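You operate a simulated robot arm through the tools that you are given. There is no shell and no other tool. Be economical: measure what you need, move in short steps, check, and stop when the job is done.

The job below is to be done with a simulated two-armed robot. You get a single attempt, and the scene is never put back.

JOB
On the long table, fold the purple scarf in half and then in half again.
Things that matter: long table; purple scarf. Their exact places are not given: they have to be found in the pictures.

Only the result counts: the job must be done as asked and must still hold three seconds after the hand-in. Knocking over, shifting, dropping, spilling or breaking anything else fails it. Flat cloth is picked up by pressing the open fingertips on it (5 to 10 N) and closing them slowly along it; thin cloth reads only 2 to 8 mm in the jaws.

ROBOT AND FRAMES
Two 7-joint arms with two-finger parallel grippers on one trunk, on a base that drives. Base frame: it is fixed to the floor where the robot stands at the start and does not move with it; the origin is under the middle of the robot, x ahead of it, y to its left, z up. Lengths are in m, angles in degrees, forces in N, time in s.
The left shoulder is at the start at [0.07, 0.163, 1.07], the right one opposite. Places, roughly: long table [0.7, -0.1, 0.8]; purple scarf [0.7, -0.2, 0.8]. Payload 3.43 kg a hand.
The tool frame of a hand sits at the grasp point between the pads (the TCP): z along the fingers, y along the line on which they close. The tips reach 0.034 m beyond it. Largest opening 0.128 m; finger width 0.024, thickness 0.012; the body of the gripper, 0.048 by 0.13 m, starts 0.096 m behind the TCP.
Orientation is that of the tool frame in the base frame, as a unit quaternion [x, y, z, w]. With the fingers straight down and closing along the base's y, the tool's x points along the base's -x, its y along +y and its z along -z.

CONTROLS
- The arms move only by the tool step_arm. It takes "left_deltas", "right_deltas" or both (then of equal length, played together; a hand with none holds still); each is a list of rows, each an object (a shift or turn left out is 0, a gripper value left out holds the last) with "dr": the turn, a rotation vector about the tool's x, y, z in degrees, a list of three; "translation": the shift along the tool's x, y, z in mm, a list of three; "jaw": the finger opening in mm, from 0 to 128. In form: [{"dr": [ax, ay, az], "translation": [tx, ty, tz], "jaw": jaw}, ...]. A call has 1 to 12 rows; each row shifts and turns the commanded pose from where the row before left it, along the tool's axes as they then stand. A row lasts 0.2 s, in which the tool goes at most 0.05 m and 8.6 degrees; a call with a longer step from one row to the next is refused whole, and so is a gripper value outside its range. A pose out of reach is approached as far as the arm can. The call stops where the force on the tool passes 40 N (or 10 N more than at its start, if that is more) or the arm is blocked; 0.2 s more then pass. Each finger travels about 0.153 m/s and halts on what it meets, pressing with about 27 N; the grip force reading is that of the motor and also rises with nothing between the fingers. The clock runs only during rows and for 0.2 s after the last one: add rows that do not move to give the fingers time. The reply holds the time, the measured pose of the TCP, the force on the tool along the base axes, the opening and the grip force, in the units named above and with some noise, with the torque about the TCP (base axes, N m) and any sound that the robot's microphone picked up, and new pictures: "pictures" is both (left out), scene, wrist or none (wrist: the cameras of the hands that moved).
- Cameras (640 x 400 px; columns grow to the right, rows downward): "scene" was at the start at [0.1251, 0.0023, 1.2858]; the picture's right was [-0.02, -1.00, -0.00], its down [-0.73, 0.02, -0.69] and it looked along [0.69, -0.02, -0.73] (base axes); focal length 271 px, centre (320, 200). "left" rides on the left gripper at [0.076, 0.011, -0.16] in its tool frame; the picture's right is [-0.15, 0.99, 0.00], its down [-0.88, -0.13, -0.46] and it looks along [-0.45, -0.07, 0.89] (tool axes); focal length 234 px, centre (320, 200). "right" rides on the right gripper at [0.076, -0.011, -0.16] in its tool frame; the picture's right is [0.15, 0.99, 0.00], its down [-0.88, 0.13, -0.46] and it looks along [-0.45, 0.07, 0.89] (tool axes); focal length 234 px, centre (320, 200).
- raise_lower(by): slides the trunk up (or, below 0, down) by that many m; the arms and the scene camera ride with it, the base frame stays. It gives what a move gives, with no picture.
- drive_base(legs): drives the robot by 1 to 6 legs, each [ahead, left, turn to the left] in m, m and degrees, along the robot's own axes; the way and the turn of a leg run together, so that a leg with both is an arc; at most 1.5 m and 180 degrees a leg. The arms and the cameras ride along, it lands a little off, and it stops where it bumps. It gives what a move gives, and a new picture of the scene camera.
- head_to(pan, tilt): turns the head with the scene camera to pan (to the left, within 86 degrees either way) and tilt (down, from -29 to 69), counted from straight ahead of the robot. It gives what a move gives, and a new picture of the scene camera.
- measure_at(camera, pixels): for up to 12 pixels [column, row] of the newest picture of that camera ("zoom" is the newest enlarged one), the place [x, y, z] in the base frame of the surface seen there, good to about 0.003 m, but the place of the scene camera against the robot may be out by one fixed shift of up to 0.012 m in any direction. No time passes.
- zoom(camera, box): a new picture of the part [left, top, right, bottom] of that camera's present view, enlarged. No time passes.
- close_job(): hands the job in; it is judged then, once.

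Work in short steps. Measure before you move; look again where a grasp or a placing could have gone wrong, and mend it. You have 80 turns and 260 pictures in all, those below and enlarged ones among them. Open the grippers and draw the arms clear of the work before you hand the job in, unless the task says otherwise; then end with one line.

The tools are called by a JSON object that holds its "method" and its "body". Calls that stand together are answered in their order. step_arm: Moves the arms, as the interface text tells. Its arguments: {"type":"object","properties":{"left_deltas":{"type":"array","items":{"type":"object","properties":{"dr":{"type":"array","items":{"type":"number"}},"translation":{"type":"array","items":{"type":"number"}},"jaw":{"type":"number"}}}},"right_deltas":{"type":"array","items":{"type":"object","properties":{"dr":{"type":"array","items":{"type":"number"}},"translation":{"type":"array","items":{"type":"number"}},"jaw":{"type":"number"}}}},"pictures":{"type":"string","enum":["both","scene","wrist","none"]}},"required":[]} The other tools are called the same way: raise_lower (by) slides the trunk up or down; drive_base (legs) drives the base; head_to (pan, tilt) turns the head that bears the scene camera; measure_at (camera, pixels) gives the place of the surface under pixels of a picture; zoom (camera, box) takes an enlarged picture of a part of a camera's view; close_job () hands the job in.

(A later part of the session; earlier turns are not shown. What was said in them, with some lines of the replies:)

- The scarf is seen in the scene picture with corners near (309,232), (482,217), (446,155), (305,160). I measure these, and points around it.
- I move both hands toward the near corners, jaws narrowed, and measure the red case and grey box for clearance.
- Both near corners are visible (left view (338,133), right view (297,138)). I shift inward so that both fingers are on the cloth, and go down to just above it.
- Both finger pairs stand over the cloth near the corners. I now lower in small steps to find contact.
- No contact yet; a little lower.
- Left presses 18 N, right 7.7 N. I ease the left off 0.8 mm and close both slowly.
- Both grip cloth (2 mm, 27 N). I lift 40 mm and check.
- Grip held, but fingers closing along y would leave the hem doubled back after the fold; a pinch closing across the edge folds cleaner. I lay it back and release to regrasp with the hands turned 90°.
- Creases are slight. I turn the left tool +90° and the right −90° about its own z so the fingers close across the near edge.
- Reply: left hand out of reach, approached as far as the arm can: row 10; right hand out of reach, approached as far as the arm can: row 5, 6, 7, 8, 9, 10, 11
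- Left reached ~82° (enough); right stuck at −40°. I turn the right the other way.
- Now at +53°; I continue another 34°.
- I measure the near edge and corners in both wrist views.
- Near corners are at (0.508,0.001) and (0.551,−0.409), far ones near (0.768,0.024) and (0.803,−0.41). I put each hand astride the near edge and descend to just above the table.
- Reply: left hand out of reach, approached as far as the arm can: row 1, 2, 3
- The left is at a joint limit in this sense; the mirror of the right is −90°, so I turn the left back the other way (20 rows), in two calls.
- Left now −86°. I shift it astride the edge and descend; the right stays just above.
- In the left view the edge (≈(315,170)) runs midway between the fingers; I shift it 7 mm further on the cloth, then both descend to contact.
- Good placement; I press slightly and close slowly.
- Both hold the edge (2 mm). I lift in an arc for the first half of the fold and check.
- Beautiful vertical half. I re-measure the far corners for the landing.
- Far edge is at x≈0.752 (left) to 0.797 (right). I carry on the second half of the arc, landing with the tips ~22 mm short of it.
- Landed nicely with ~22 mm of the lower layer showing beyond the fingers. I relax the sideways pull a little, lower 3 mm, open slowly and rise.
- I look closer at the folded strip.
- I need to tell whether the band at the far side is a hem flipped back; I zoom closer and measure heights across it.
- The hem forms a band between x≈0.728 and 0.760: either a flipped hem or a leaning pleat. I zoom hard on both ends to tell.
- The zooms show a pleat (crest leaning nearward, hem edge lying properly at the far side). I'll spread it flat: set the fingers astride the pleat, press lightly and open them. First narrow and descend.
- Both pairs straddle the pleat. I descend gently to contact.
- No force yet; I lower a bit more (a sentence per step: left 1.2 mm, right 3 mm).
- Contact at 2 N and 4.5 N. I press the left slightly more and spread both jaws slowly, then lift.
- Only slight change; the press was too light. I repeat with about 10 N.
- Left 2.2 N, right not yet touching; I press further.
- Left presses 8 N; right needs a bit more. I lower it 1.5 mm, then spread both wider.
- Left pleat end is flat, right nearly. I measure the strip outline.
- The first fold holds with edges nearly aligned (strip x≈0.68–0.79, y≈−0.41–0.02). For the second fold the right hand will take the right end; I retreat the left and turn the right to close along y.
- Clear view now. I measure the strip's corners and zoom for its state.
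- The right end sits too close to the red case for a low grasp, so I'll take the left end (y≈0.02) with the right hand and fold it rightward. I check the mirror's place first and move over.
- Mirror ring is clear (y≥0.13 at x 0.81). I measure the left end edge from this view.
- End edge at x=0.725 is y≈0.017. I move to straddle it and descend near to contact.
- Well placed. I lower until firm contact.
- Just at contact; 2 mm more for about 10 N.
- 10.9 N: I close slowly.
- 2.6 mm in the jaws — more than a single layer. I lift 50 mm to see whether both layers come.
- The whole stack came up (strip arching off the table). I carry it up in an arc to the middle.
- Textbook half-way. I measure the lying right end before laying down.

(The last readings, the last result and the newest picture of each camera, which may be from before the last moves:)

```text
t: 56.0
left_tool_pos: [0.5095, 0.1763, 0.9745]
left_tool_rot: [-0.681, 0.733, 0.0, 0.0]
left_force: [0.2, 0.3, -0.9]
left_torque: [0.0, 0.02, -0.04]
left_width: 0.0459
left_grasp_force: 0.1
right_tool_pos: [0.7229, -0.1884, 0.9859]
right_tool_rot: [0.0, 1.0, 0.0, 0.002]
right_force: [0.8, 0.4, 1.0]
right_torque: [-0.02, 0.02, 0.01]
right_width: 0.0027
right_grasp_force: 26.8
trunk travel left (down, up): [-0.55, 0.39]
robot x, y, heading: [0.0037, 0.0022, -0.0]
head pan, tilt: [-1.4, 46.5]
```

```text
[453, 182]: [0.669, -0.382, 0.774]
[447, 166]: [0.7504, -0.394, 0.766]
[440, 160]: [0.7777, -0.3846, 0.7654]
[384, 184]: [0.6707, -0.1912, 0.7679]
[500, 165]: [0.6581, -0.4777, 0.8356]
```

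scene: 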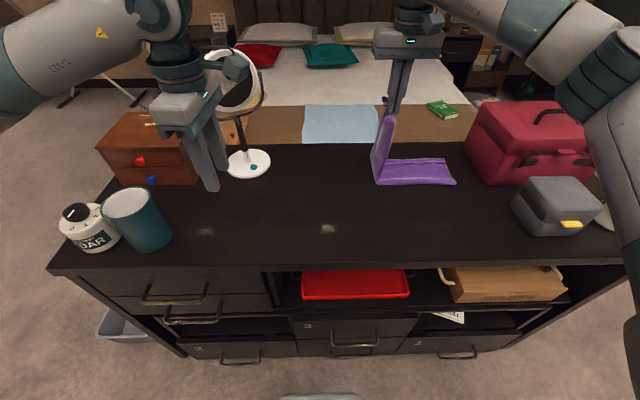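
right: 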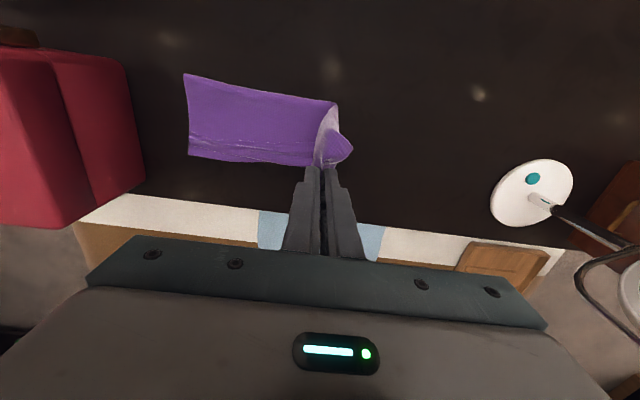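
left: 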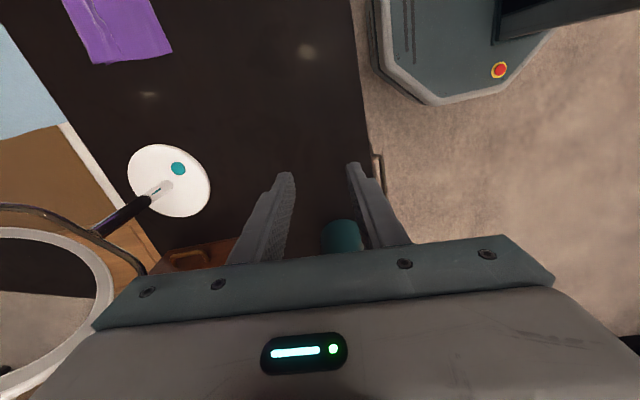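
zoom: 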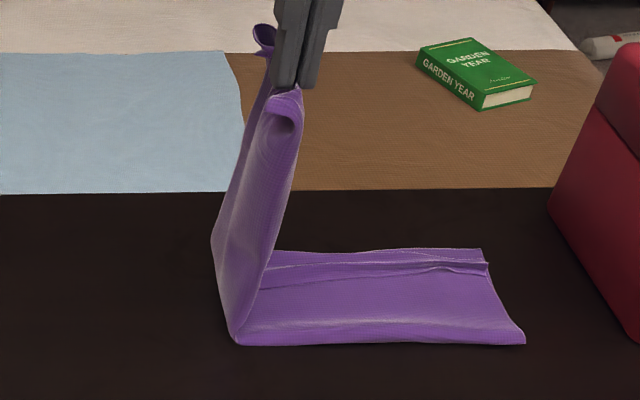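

Right end is at y≈−0.395. I lay the lifted half down, landing at TCP y≈−0.375.

{"method": "step_arm", "body": {"right_deltas": [{"translation": [-0.5, -24.4, 1.6]}, {"translation": [-0.5, -24, 4.8]}, {"translation": [-0.5, -23.2, 8]}, {"translation": [-0.5, -21.9, 11]}, {"translation": [-0.5, -20.3, 13.8]}, {"translation": [-0.5, -18.4, 16.4]}, {"translation": [-0.5, -16.1, 18.7]}, {"translation": [-0.5, -13.6, 20.7]}, {"translation": [0, -10.7, 23]}, {"translation": [0, -7.9, 23.6]}, {"translation": [0, -5.5, 22]}, {}]}}

{"method": "zoom", "body": {"camera": "scene", "box": [340, 110, 500, 210]}}

```text
t: 58.6
left_tool_pos: [0.5084, 0.1767, 0.9752]
left_tool_rot: [-0.68, 0.733, 0.0, 0.0]
left_force: [1.0, 0.3, -0.5]
left_torque: [0.01, -0.02, -0.03]
left_width: 0.0461
left_grasp_force: 0.0
right_tool_pos: [0.7254, -0.3743, 0.8225]
right_tool_rot: [0.0, 1.0, -0.001, 0.002]
right_force: [0.2, 0.0, -0.3]
right_torque: [0.01, -0.01, -0.01]
right_width: 0.0025
right_grasp_force: 27.3
trunk travel left (down, up): [-0.55, 0.39]
robot x, y, heading: [0.0031, 0.0011, -0.3]
head pan, tilt: [-1.4, 46.5]
```

scene: 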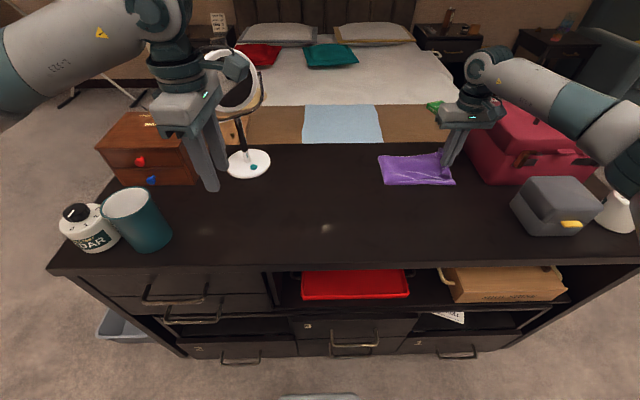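
right: 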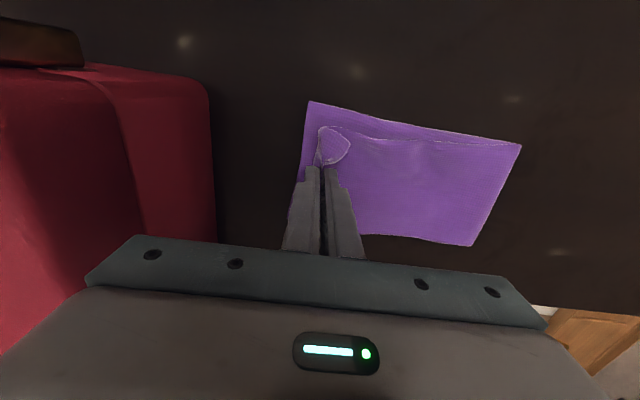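

```text
4.00 times, centred on (420, 160) of scene
```

zoom: 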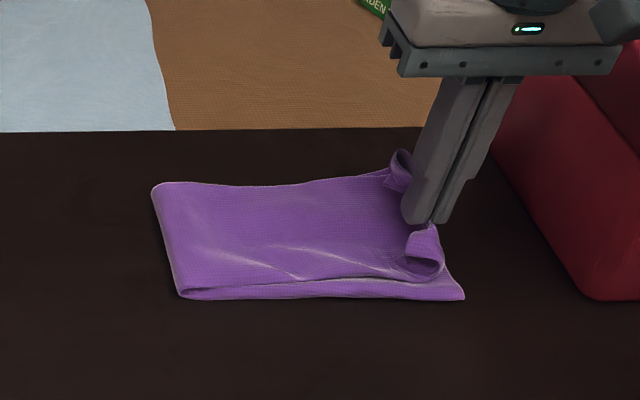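

The end's corners curl back a little around the pinch. I lower 10 mm, open gently, and see how they relax.

{"method": "step_arm", "body": {"right_deltas": [{"translation": [0, -4, 6]}, {"translation": [0, -4, 6]}, {"jaw": 6}, {"jaw": 12}, {"jaw": 18}, {"jaw": 24}, {}, {"translation": [0, 0, -15]}, {"translation": [0, 0, -30]}, {"translation": [0, 0, -40]}, {}]}}

{"method": "zoom", "body": {"camera": "scene", "box": [360, 130, 480, 205]}}

{"method": "zoom", "body": {"camera": "right", "box": [270, 60, 510, 230]}}

```text
t: 61.0
left_tool_pos: [0.5091, 0.1743, 0.9753]
left_tool_rot: [-0.681, 0.733, 0.0, 0.0]
left_force: [0.1, -0.7, 0.6]
left_torque: [0.02, 0.02, -0.03]
left_width: 0.046
left_grasp_force: 0.0
right_tool_pos: [0.7262, -0.3846, 0.8958]
right_tool_rot: [-0.001, 1.0, -0.001, 0.0]
right_force: [0.2, 0.1, 0.9]
right_torque: [0.02, 0.02, -0.01]
right_width: 0.0243
right_grasp_force: 0.0
trunk travel left (down, up): [-0.55, 0.39]
robot x, y, heading: [0.0004, 0.0024, -0.0]
head pan, tilt: [-1.4, 46.5]
```

scene: 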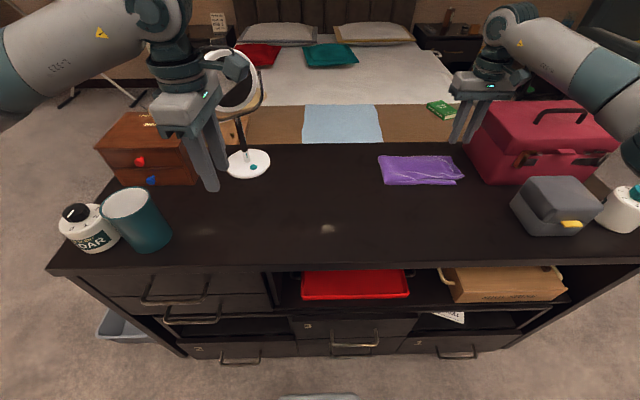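
right: 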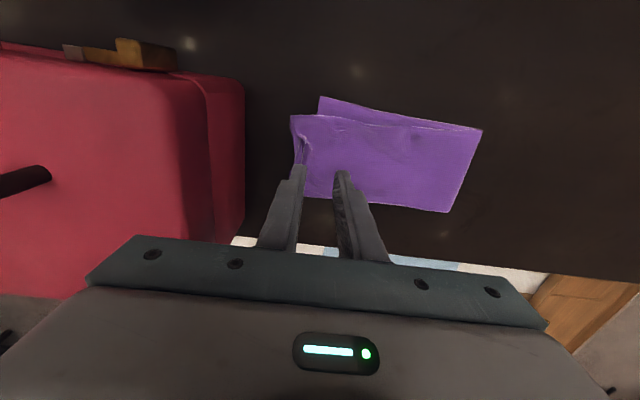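

```text
5.33 times, centred on (420, 168) of scene
```

zoom: 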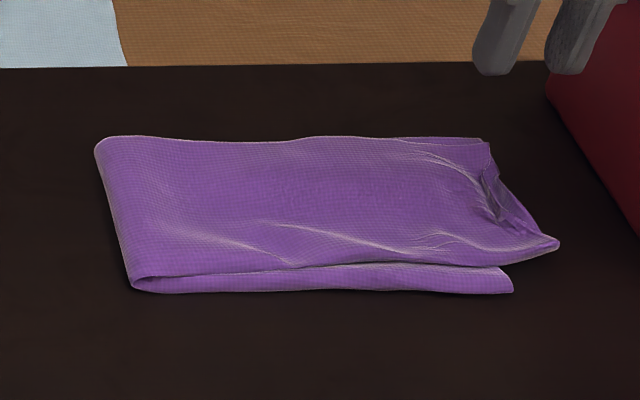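

```text
2.35 times, centred on (390, 145) of right
```

zoom: 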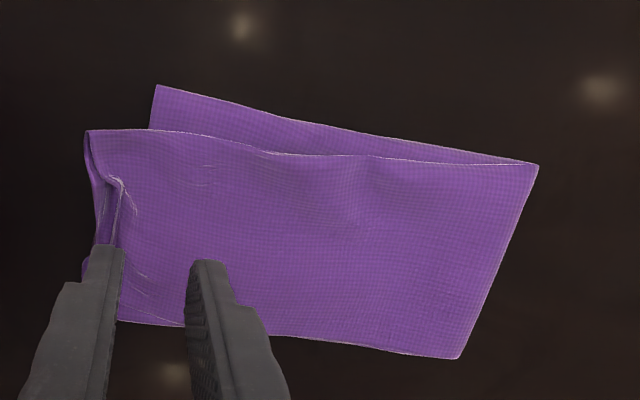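

It unrolled well. I measure the corner mismatch of the two halves.

{"method": "step_arm", "body": {"right_deltas": [{"translation": [0, 0, -40]}, {"translation": [40, 0, -20]}, {"translation": [40, 20, 0]}, {}]}}

{"method": "measure_at", "body": {"camera": "scene", "pixels": [[463, 176], [455, 184], [451, 157], [385, 183], [379, 157]]}}

```text
t: 62.0
left_tool_pos: [0.5094, 0.177, 0.9751]
left_tool_rot: [-0.68, 0.733, -0.001, 0.0]
left_force: [1.4, 0.2, -0.5]
left_torque: [0.02, 0.04, 0.02]
left_width: 0.046
left_grasp_force: 0.1
right_tool_pos: [0.6477, -0.3629, 0.9559]
right_tool_rot: [-0.001, 1.0, -0.001, 0.002]
right_force: [0.5, 0.6, -1.3]
right_torque: [0.01, 0.04, 0.03]
right_width: 0.0242
right_grasp_force: 0.1
trunk travel left (down, up): [-0.55, 0.39]
robot x, y, heading: [-0.0001, -0.0011, 0.0]
head pan, tilt: [-1.4, 46.5]
```

scene: 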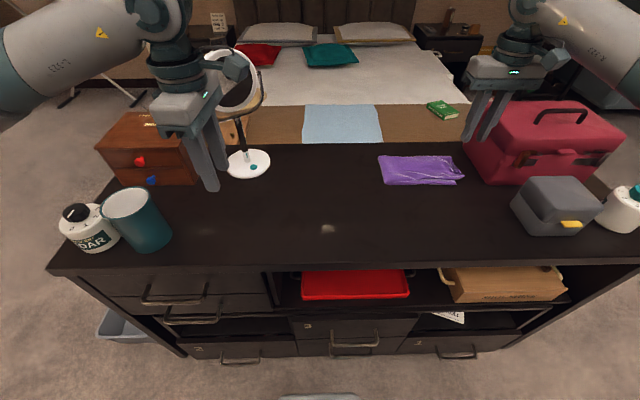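
right: 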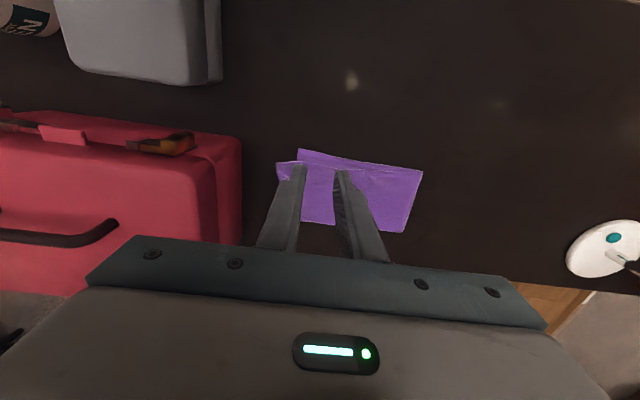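

```text
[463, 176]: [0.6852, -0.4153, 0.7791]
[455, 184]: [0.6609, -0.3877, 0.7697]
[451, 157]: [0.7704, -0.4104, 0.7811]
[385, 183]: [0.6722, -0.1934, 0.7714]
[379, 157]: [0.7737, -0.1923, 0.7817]
```

The near corner of the top half is off by ~(+24, −27) mm from the lower one. I'll press a closed fingertip lightly on that corner and drag it toward −x,+y. First I position above it.

{"method": "step_arm", "body": {"right_deltas": [{"translation": [-28, -12, 0], "jaw": 0}, {"translation": [-27, -13, 20]}, {"translation": [0, 0, 45]}, {"translation": [0, 0, 40]}, {"translation": [0, 0, 12]}, {"translation": [0, 0, 5]}, {}], "pictures": "wrist"}}

{"method": "zoom", "body": {"camera": "right", "box": [250, 80, 450, 230]}}

```text
t: 63.6
left_tool_pos: [0.5085, 0.1751, 0.976]
left_tool_rot: [-0.68, 0.733, -0.001, 0.0]
left_force: [0.2, -0.3, -0.8]
left_torque: [-0.02, -0.06, -0.02]
left_width: 0.0462
left_grasp_force: 0.1
right_tool_pos: [0.7027, -0.3876, 0.8328]
right_tool_rot: [0.0, 1.0, -0.001, 0.002]
right_force: [0.3, 0.8, 0.6]
right_torque: [0.0, 0.04, -0.01]
right_width: 0.0
right_grasp_force: 26.3
trunk travel left (down, up): [-0.55, 0.39]
robot x, y, heading: [0.0029, -0.0023, -0.2]
head pan, tilt: [-1.4, 46.5]
```

right: 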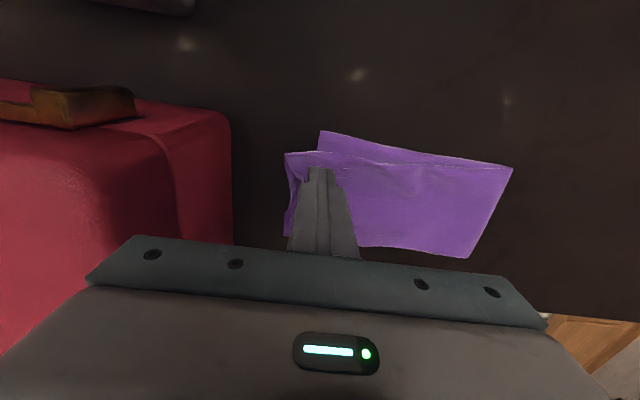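

```text
2.67 times, centred on (350, 155) of right
```

zoom: 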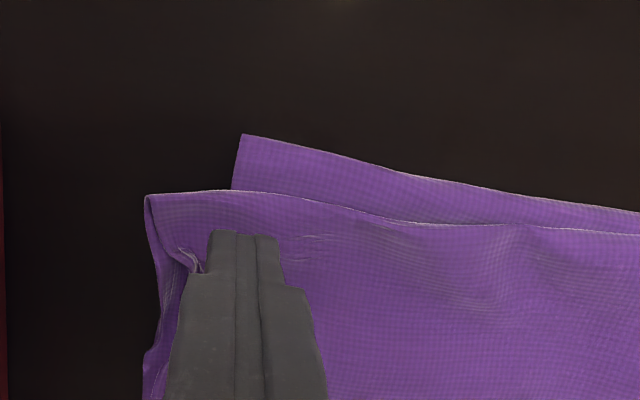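

Fingertip is over the corner. I lower to feel contact.

{"method": "step_arm", "body": {"right_deltas": [{"translation": [0, 0, 18]}, {"translation": [0, 0, 9]}, {"translation": [0, 0, 3]}, {"translation": [0, 0, 2]}, {}], "pictures": "none"}}

```text
t: 64.8
left_tool_pos: [0.5089, 0.1746, 0.9758]
left_tool_rot: [-0.681, 0.732, 0.0, -0.001]
left_force: [-0.3, -0.8, 0.7]
left_torque: [0.02, 0.0, 0.01]
left_width: 0.0461
left_grasp_force: 0.0
right_tool_pos: [0.7015, -0.3887, 0.8014]
right_tool_rot: [0.0, 1.0, -0.001, 0.001]
right_force: [0.6, 0.1, 0.4]
right_torque: [-0.01, -0.03, 0.01]
right_width: 0.0
right_grasp_force: 27.1
trunk travel left (down, up): [-0.55, 0.39]
robot x, y, heading: [-0.0013, 0.0018, -0.0]
head pan, tilt: [-1.4, 46.5]
```

Barely touching; 2.5 mm lower, then drag 20 mm toward −x and 18 mm toward +y slowly.

{"method": "step_arm", "body": {"right_deltas": [{"translation": [0, 0, 1.5]}, {"translation": [0, 0, 1.2]}, {"translation": [4, 3.5, 0]}, {"translation": [4, 3.5, 0]}, {"translation": [4, 3.5, 0]}, {"translation": [4, 3.5, 0]}, {"translation": [4, 3.5, 0]}, {}], "pictures": "wrist"}}

{"method": "zoom", "body": {"camera": "right", "box": [250, 80, 450, 230]}}

```text
t: 66.6
left_tool_pos: [0.5088, 0.1749, 0.9762]
left_tool_rot: [-0.68, 0.733, 0.0, -0.001]
left_force: [-0.4, 0.0, -0.1]
left_torque: [0.0, 0.01, 0.0]
left_width: 0.0458
left_grasp_force: 0.0
right_tool_pos: [0.6825, -0.3711, 0.8001]
right_tool_rot: [0.0, 1.0, -0.001, 0.003]
right_force: [0.0, 0.1, -0.3]
right_torque: [0.01, 0.01, -0.01]
right_width: 0.0
right_grasp_force: 27.2
trunk travel left (down, up): [-0.55, 0.39]
robot x, y, heading: [0.0014, -0.0018, -0.2]
head pan, tilt: [-1.4, 46.5]
```

right: 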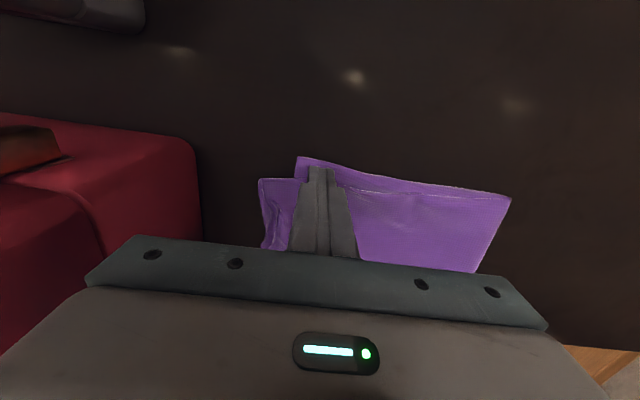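

```text
2.67 times, centred on (350, 155) of right
```

zoom: 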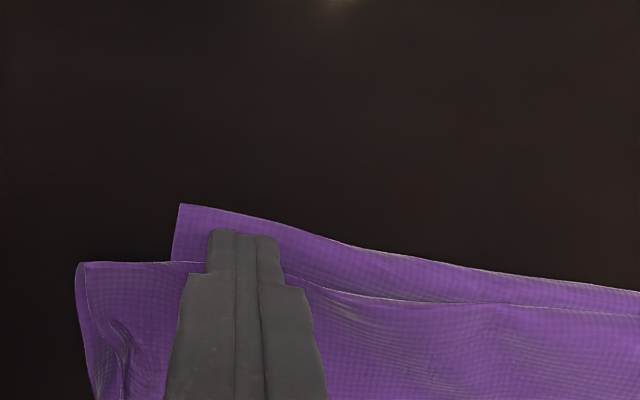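

No grip – it slid without load. I go back, lower further until ~7 N.

{"method": "step_arm", "body": {"right_deltas": [{"translation": [0, 0, -20]}, {"translation": [-22, -19, 0]}, {"translation": [0, 0, 20]}, {"translation": [0, 0, 2]}, {"translation": [0, 0, 1.2]}, {}], "pictures": "none"}}

```text
t: 68.0
left_tool_pos: [0.5089, 0.1758, 0.9746]
left_tool_rot: [-0.679, 0.734, -0.001, -0.001]
left_force: [0.1, 0.7, 0.8]
left_torque: [0.01, 0.03, 0.01]
left_width: 0.0461
left_grasp_force: 0.1
right_tool_pos: [0.7038, -0.3886, 0.7961]
right_tool_rot: [0.001, 1.0, -0.001, 0.002]
right_force: [-0.1, 0.4, 0.2]
right_torque: [0.02, 0.01, 0.01]
right_width: 0.0
right_grasp_force: 27.1
trunk travel left (down, up): [-0.55, 0.39]
robot x, y, heading: [0.0003, -0.0013, -0.0]
head pan, tilt: [-1.4, 46.5]
```

Still none; 2 mm more.

{"method": "step_arm", "body": {"right_deltas": [{"translation": [0, 0, 1]}, {"translation": [0, 0, 0.8]}, {}], "pictures": "none"}}

```text
t: 68.8
left_tool_pos: [0.509, 0.1763, 0.9766]
left_tool_rot: [-0.68, 0.733, 0.0, 0.0]
left_force: [1.3, -0.5, 0.2]
left_torque: [-0.01, 0.0, -0.04]
left_width: 0.0458
left_grasp_force: 0.0
right_tool_pos: [0.7041, -0.3891, 0.7964]
right_tool_rot: [0.0, 1.0, -0.002, 0.002]
right_force: [1.7, -1.2, 10.0]
right_torque: [-0.01, -0.05, -0.02]
right_width: 0.0
right_grasp_force: 27.4
trunk travel left (down, up): [-0.55, 0.39]
robot x, y, heading: [-0.0036, 0.0024, 0.1]
head pan, tilt: [-1.4, 46.5]
```

10 N; I ease 0.4 mm and drag, then lift and look.

{"method": "step_arm", "body": {"right_deltas": [{"translation": [0, 0, -0.4]}, {"translation": [4, 3, 0]}, {"translation": [4, 3, 0]}, {"translation": [4, 3, 0]}, {"translation": [4, 3, 0]}, {"translation": [4, 3, 0]}, {"translation": [4, 3, 0]}, {}, {"translation": [0, 0, -30]}, {"translation": [10, 0, -45]}, {"translation": [20, 0, -40]}, {}]}}

{"method": "zoom", "body": {"camera": "scene", "box": [360, 130, 480, 205]}}

```text
t: 71.4
left_tool_pos: [0.5096, 0.1765, 0.9752]
left_tool_rot: [-0.68, 0.733, 0.0, 0.0]
left_force: [-0.3, 0.4, -0.3]
left_torque: [0.04, 0.03, 0.0]
left_width: 0.0462
left_grasp_force: 0.1
right_tool_pos: [0.6489, -0.3719, 0.9086]
right_tool_rot: [0.0, 1.0, -0.002, 0.001]
right_force: [0.3, 0.1, -0.5]
right_torque: [0.0, 0.01, -0.01]
right_width: 0.0001
right_grasp_force: 26.9
trunk travel left (down, up): [-0.55, 0.39]
robot x, y, heading: [0.0006, -0.0021, 0.0]
head pan, tilt: [-1.4, 46.5]
```

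scene: 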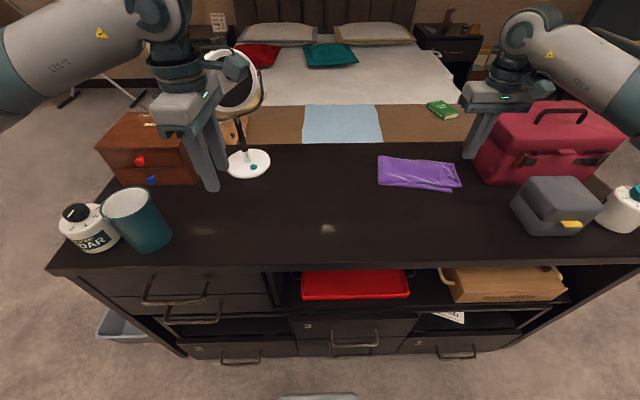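
right: 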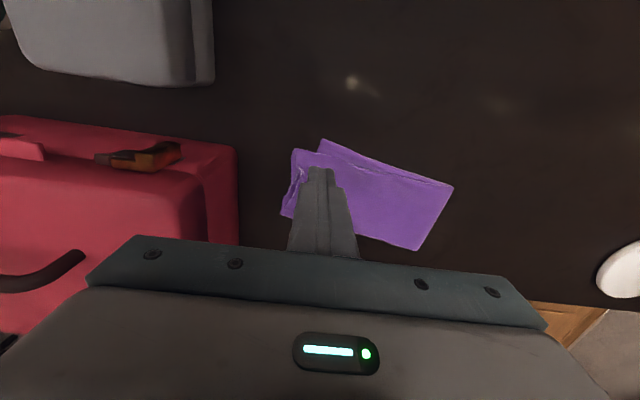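

```text
5.33 times, centred on (420, 168) of scene
```

zoom: 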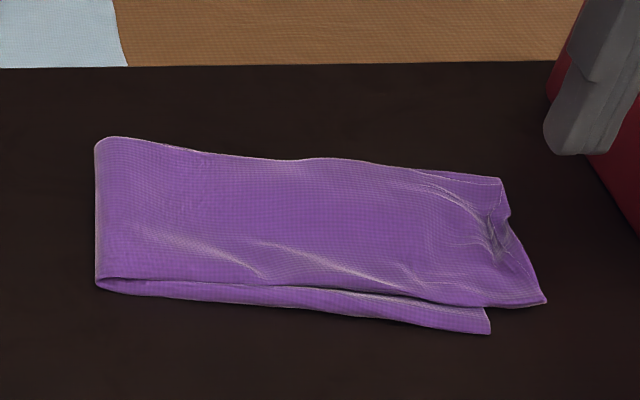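

The stack moved as one and remains neatly folded in quarters, with a corner offset of about 2–3 cm. I draw the right arm clear and hand in.

{"method": "step_arm", "body": {"right_deltas": [{"translation": [0, 0, -30], "jaw": 40}, {"translation": [30, 0, -30]}, {"translation": [40, 0, -20]}, {"translation": [40, 0, -10]}, {}, {}], "pictures": "scene"}}

{"method": "zoom", "body": {"camera": "scene", "box": [360, 130, 480, 205]}}

```text
t: 72.8
left_tool_pos: [0.5093, 0.175, 0.9756]
left_tool_rot: [-0.681, 0.733, 0.0, 0.0]
left_force: [0.0, 0.1, 0.7]
left_torque: [-0.03, -0.01, -0.02]
left_width: 0.0463
left_grasp_force: 0.0
right_tool_pos: [0.5422, -0.3713, 0.9986]
right_tool_rot: [0.0, 1.0, -0.001, 0.001]
right_force: [0.2, -0.1, 0.1]
right_torque: [-0.02, 0.0, 0.0]
right_width: 0.0399
right_grasp_force: 0.1
trunk travel left (down, up): [-0.55, 0.39]
robot x, y, heading: [0.0, 0.0014, 0.1]
head pan, tilt: [-1.4, 46.5]
```

scene: 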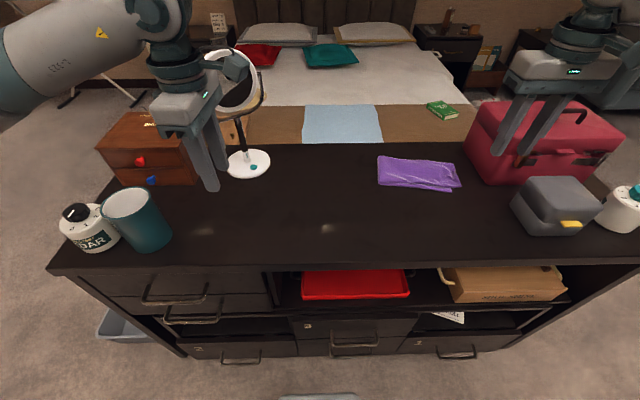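

```text
5.33 times, centred on (420, 168) of scene
```

zoom: 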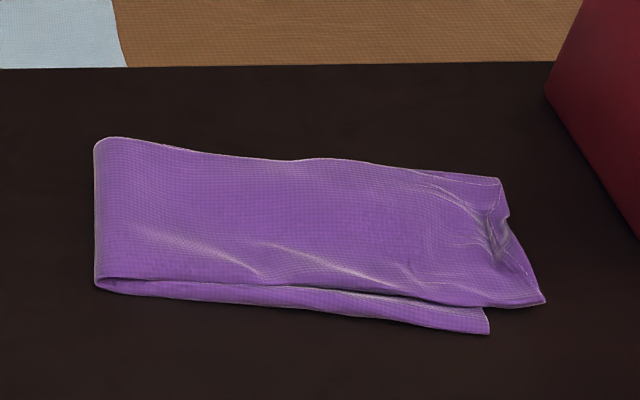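

The scarf lies folded in quarters, both hands are clear and nothing else has moved; I hand in.

{"method": "close_job", "body": {}}

```text
The job is handed in.
```

I folded the purple scarf in half and then in half again on the long table and handed the job in. The top half sits about 2–3 cm off the lower one at the right end, and that end has a small crumple. A shallow pleat from the first fold is still inside. I saw nothing else on the table disturbed, and both arms are clear.
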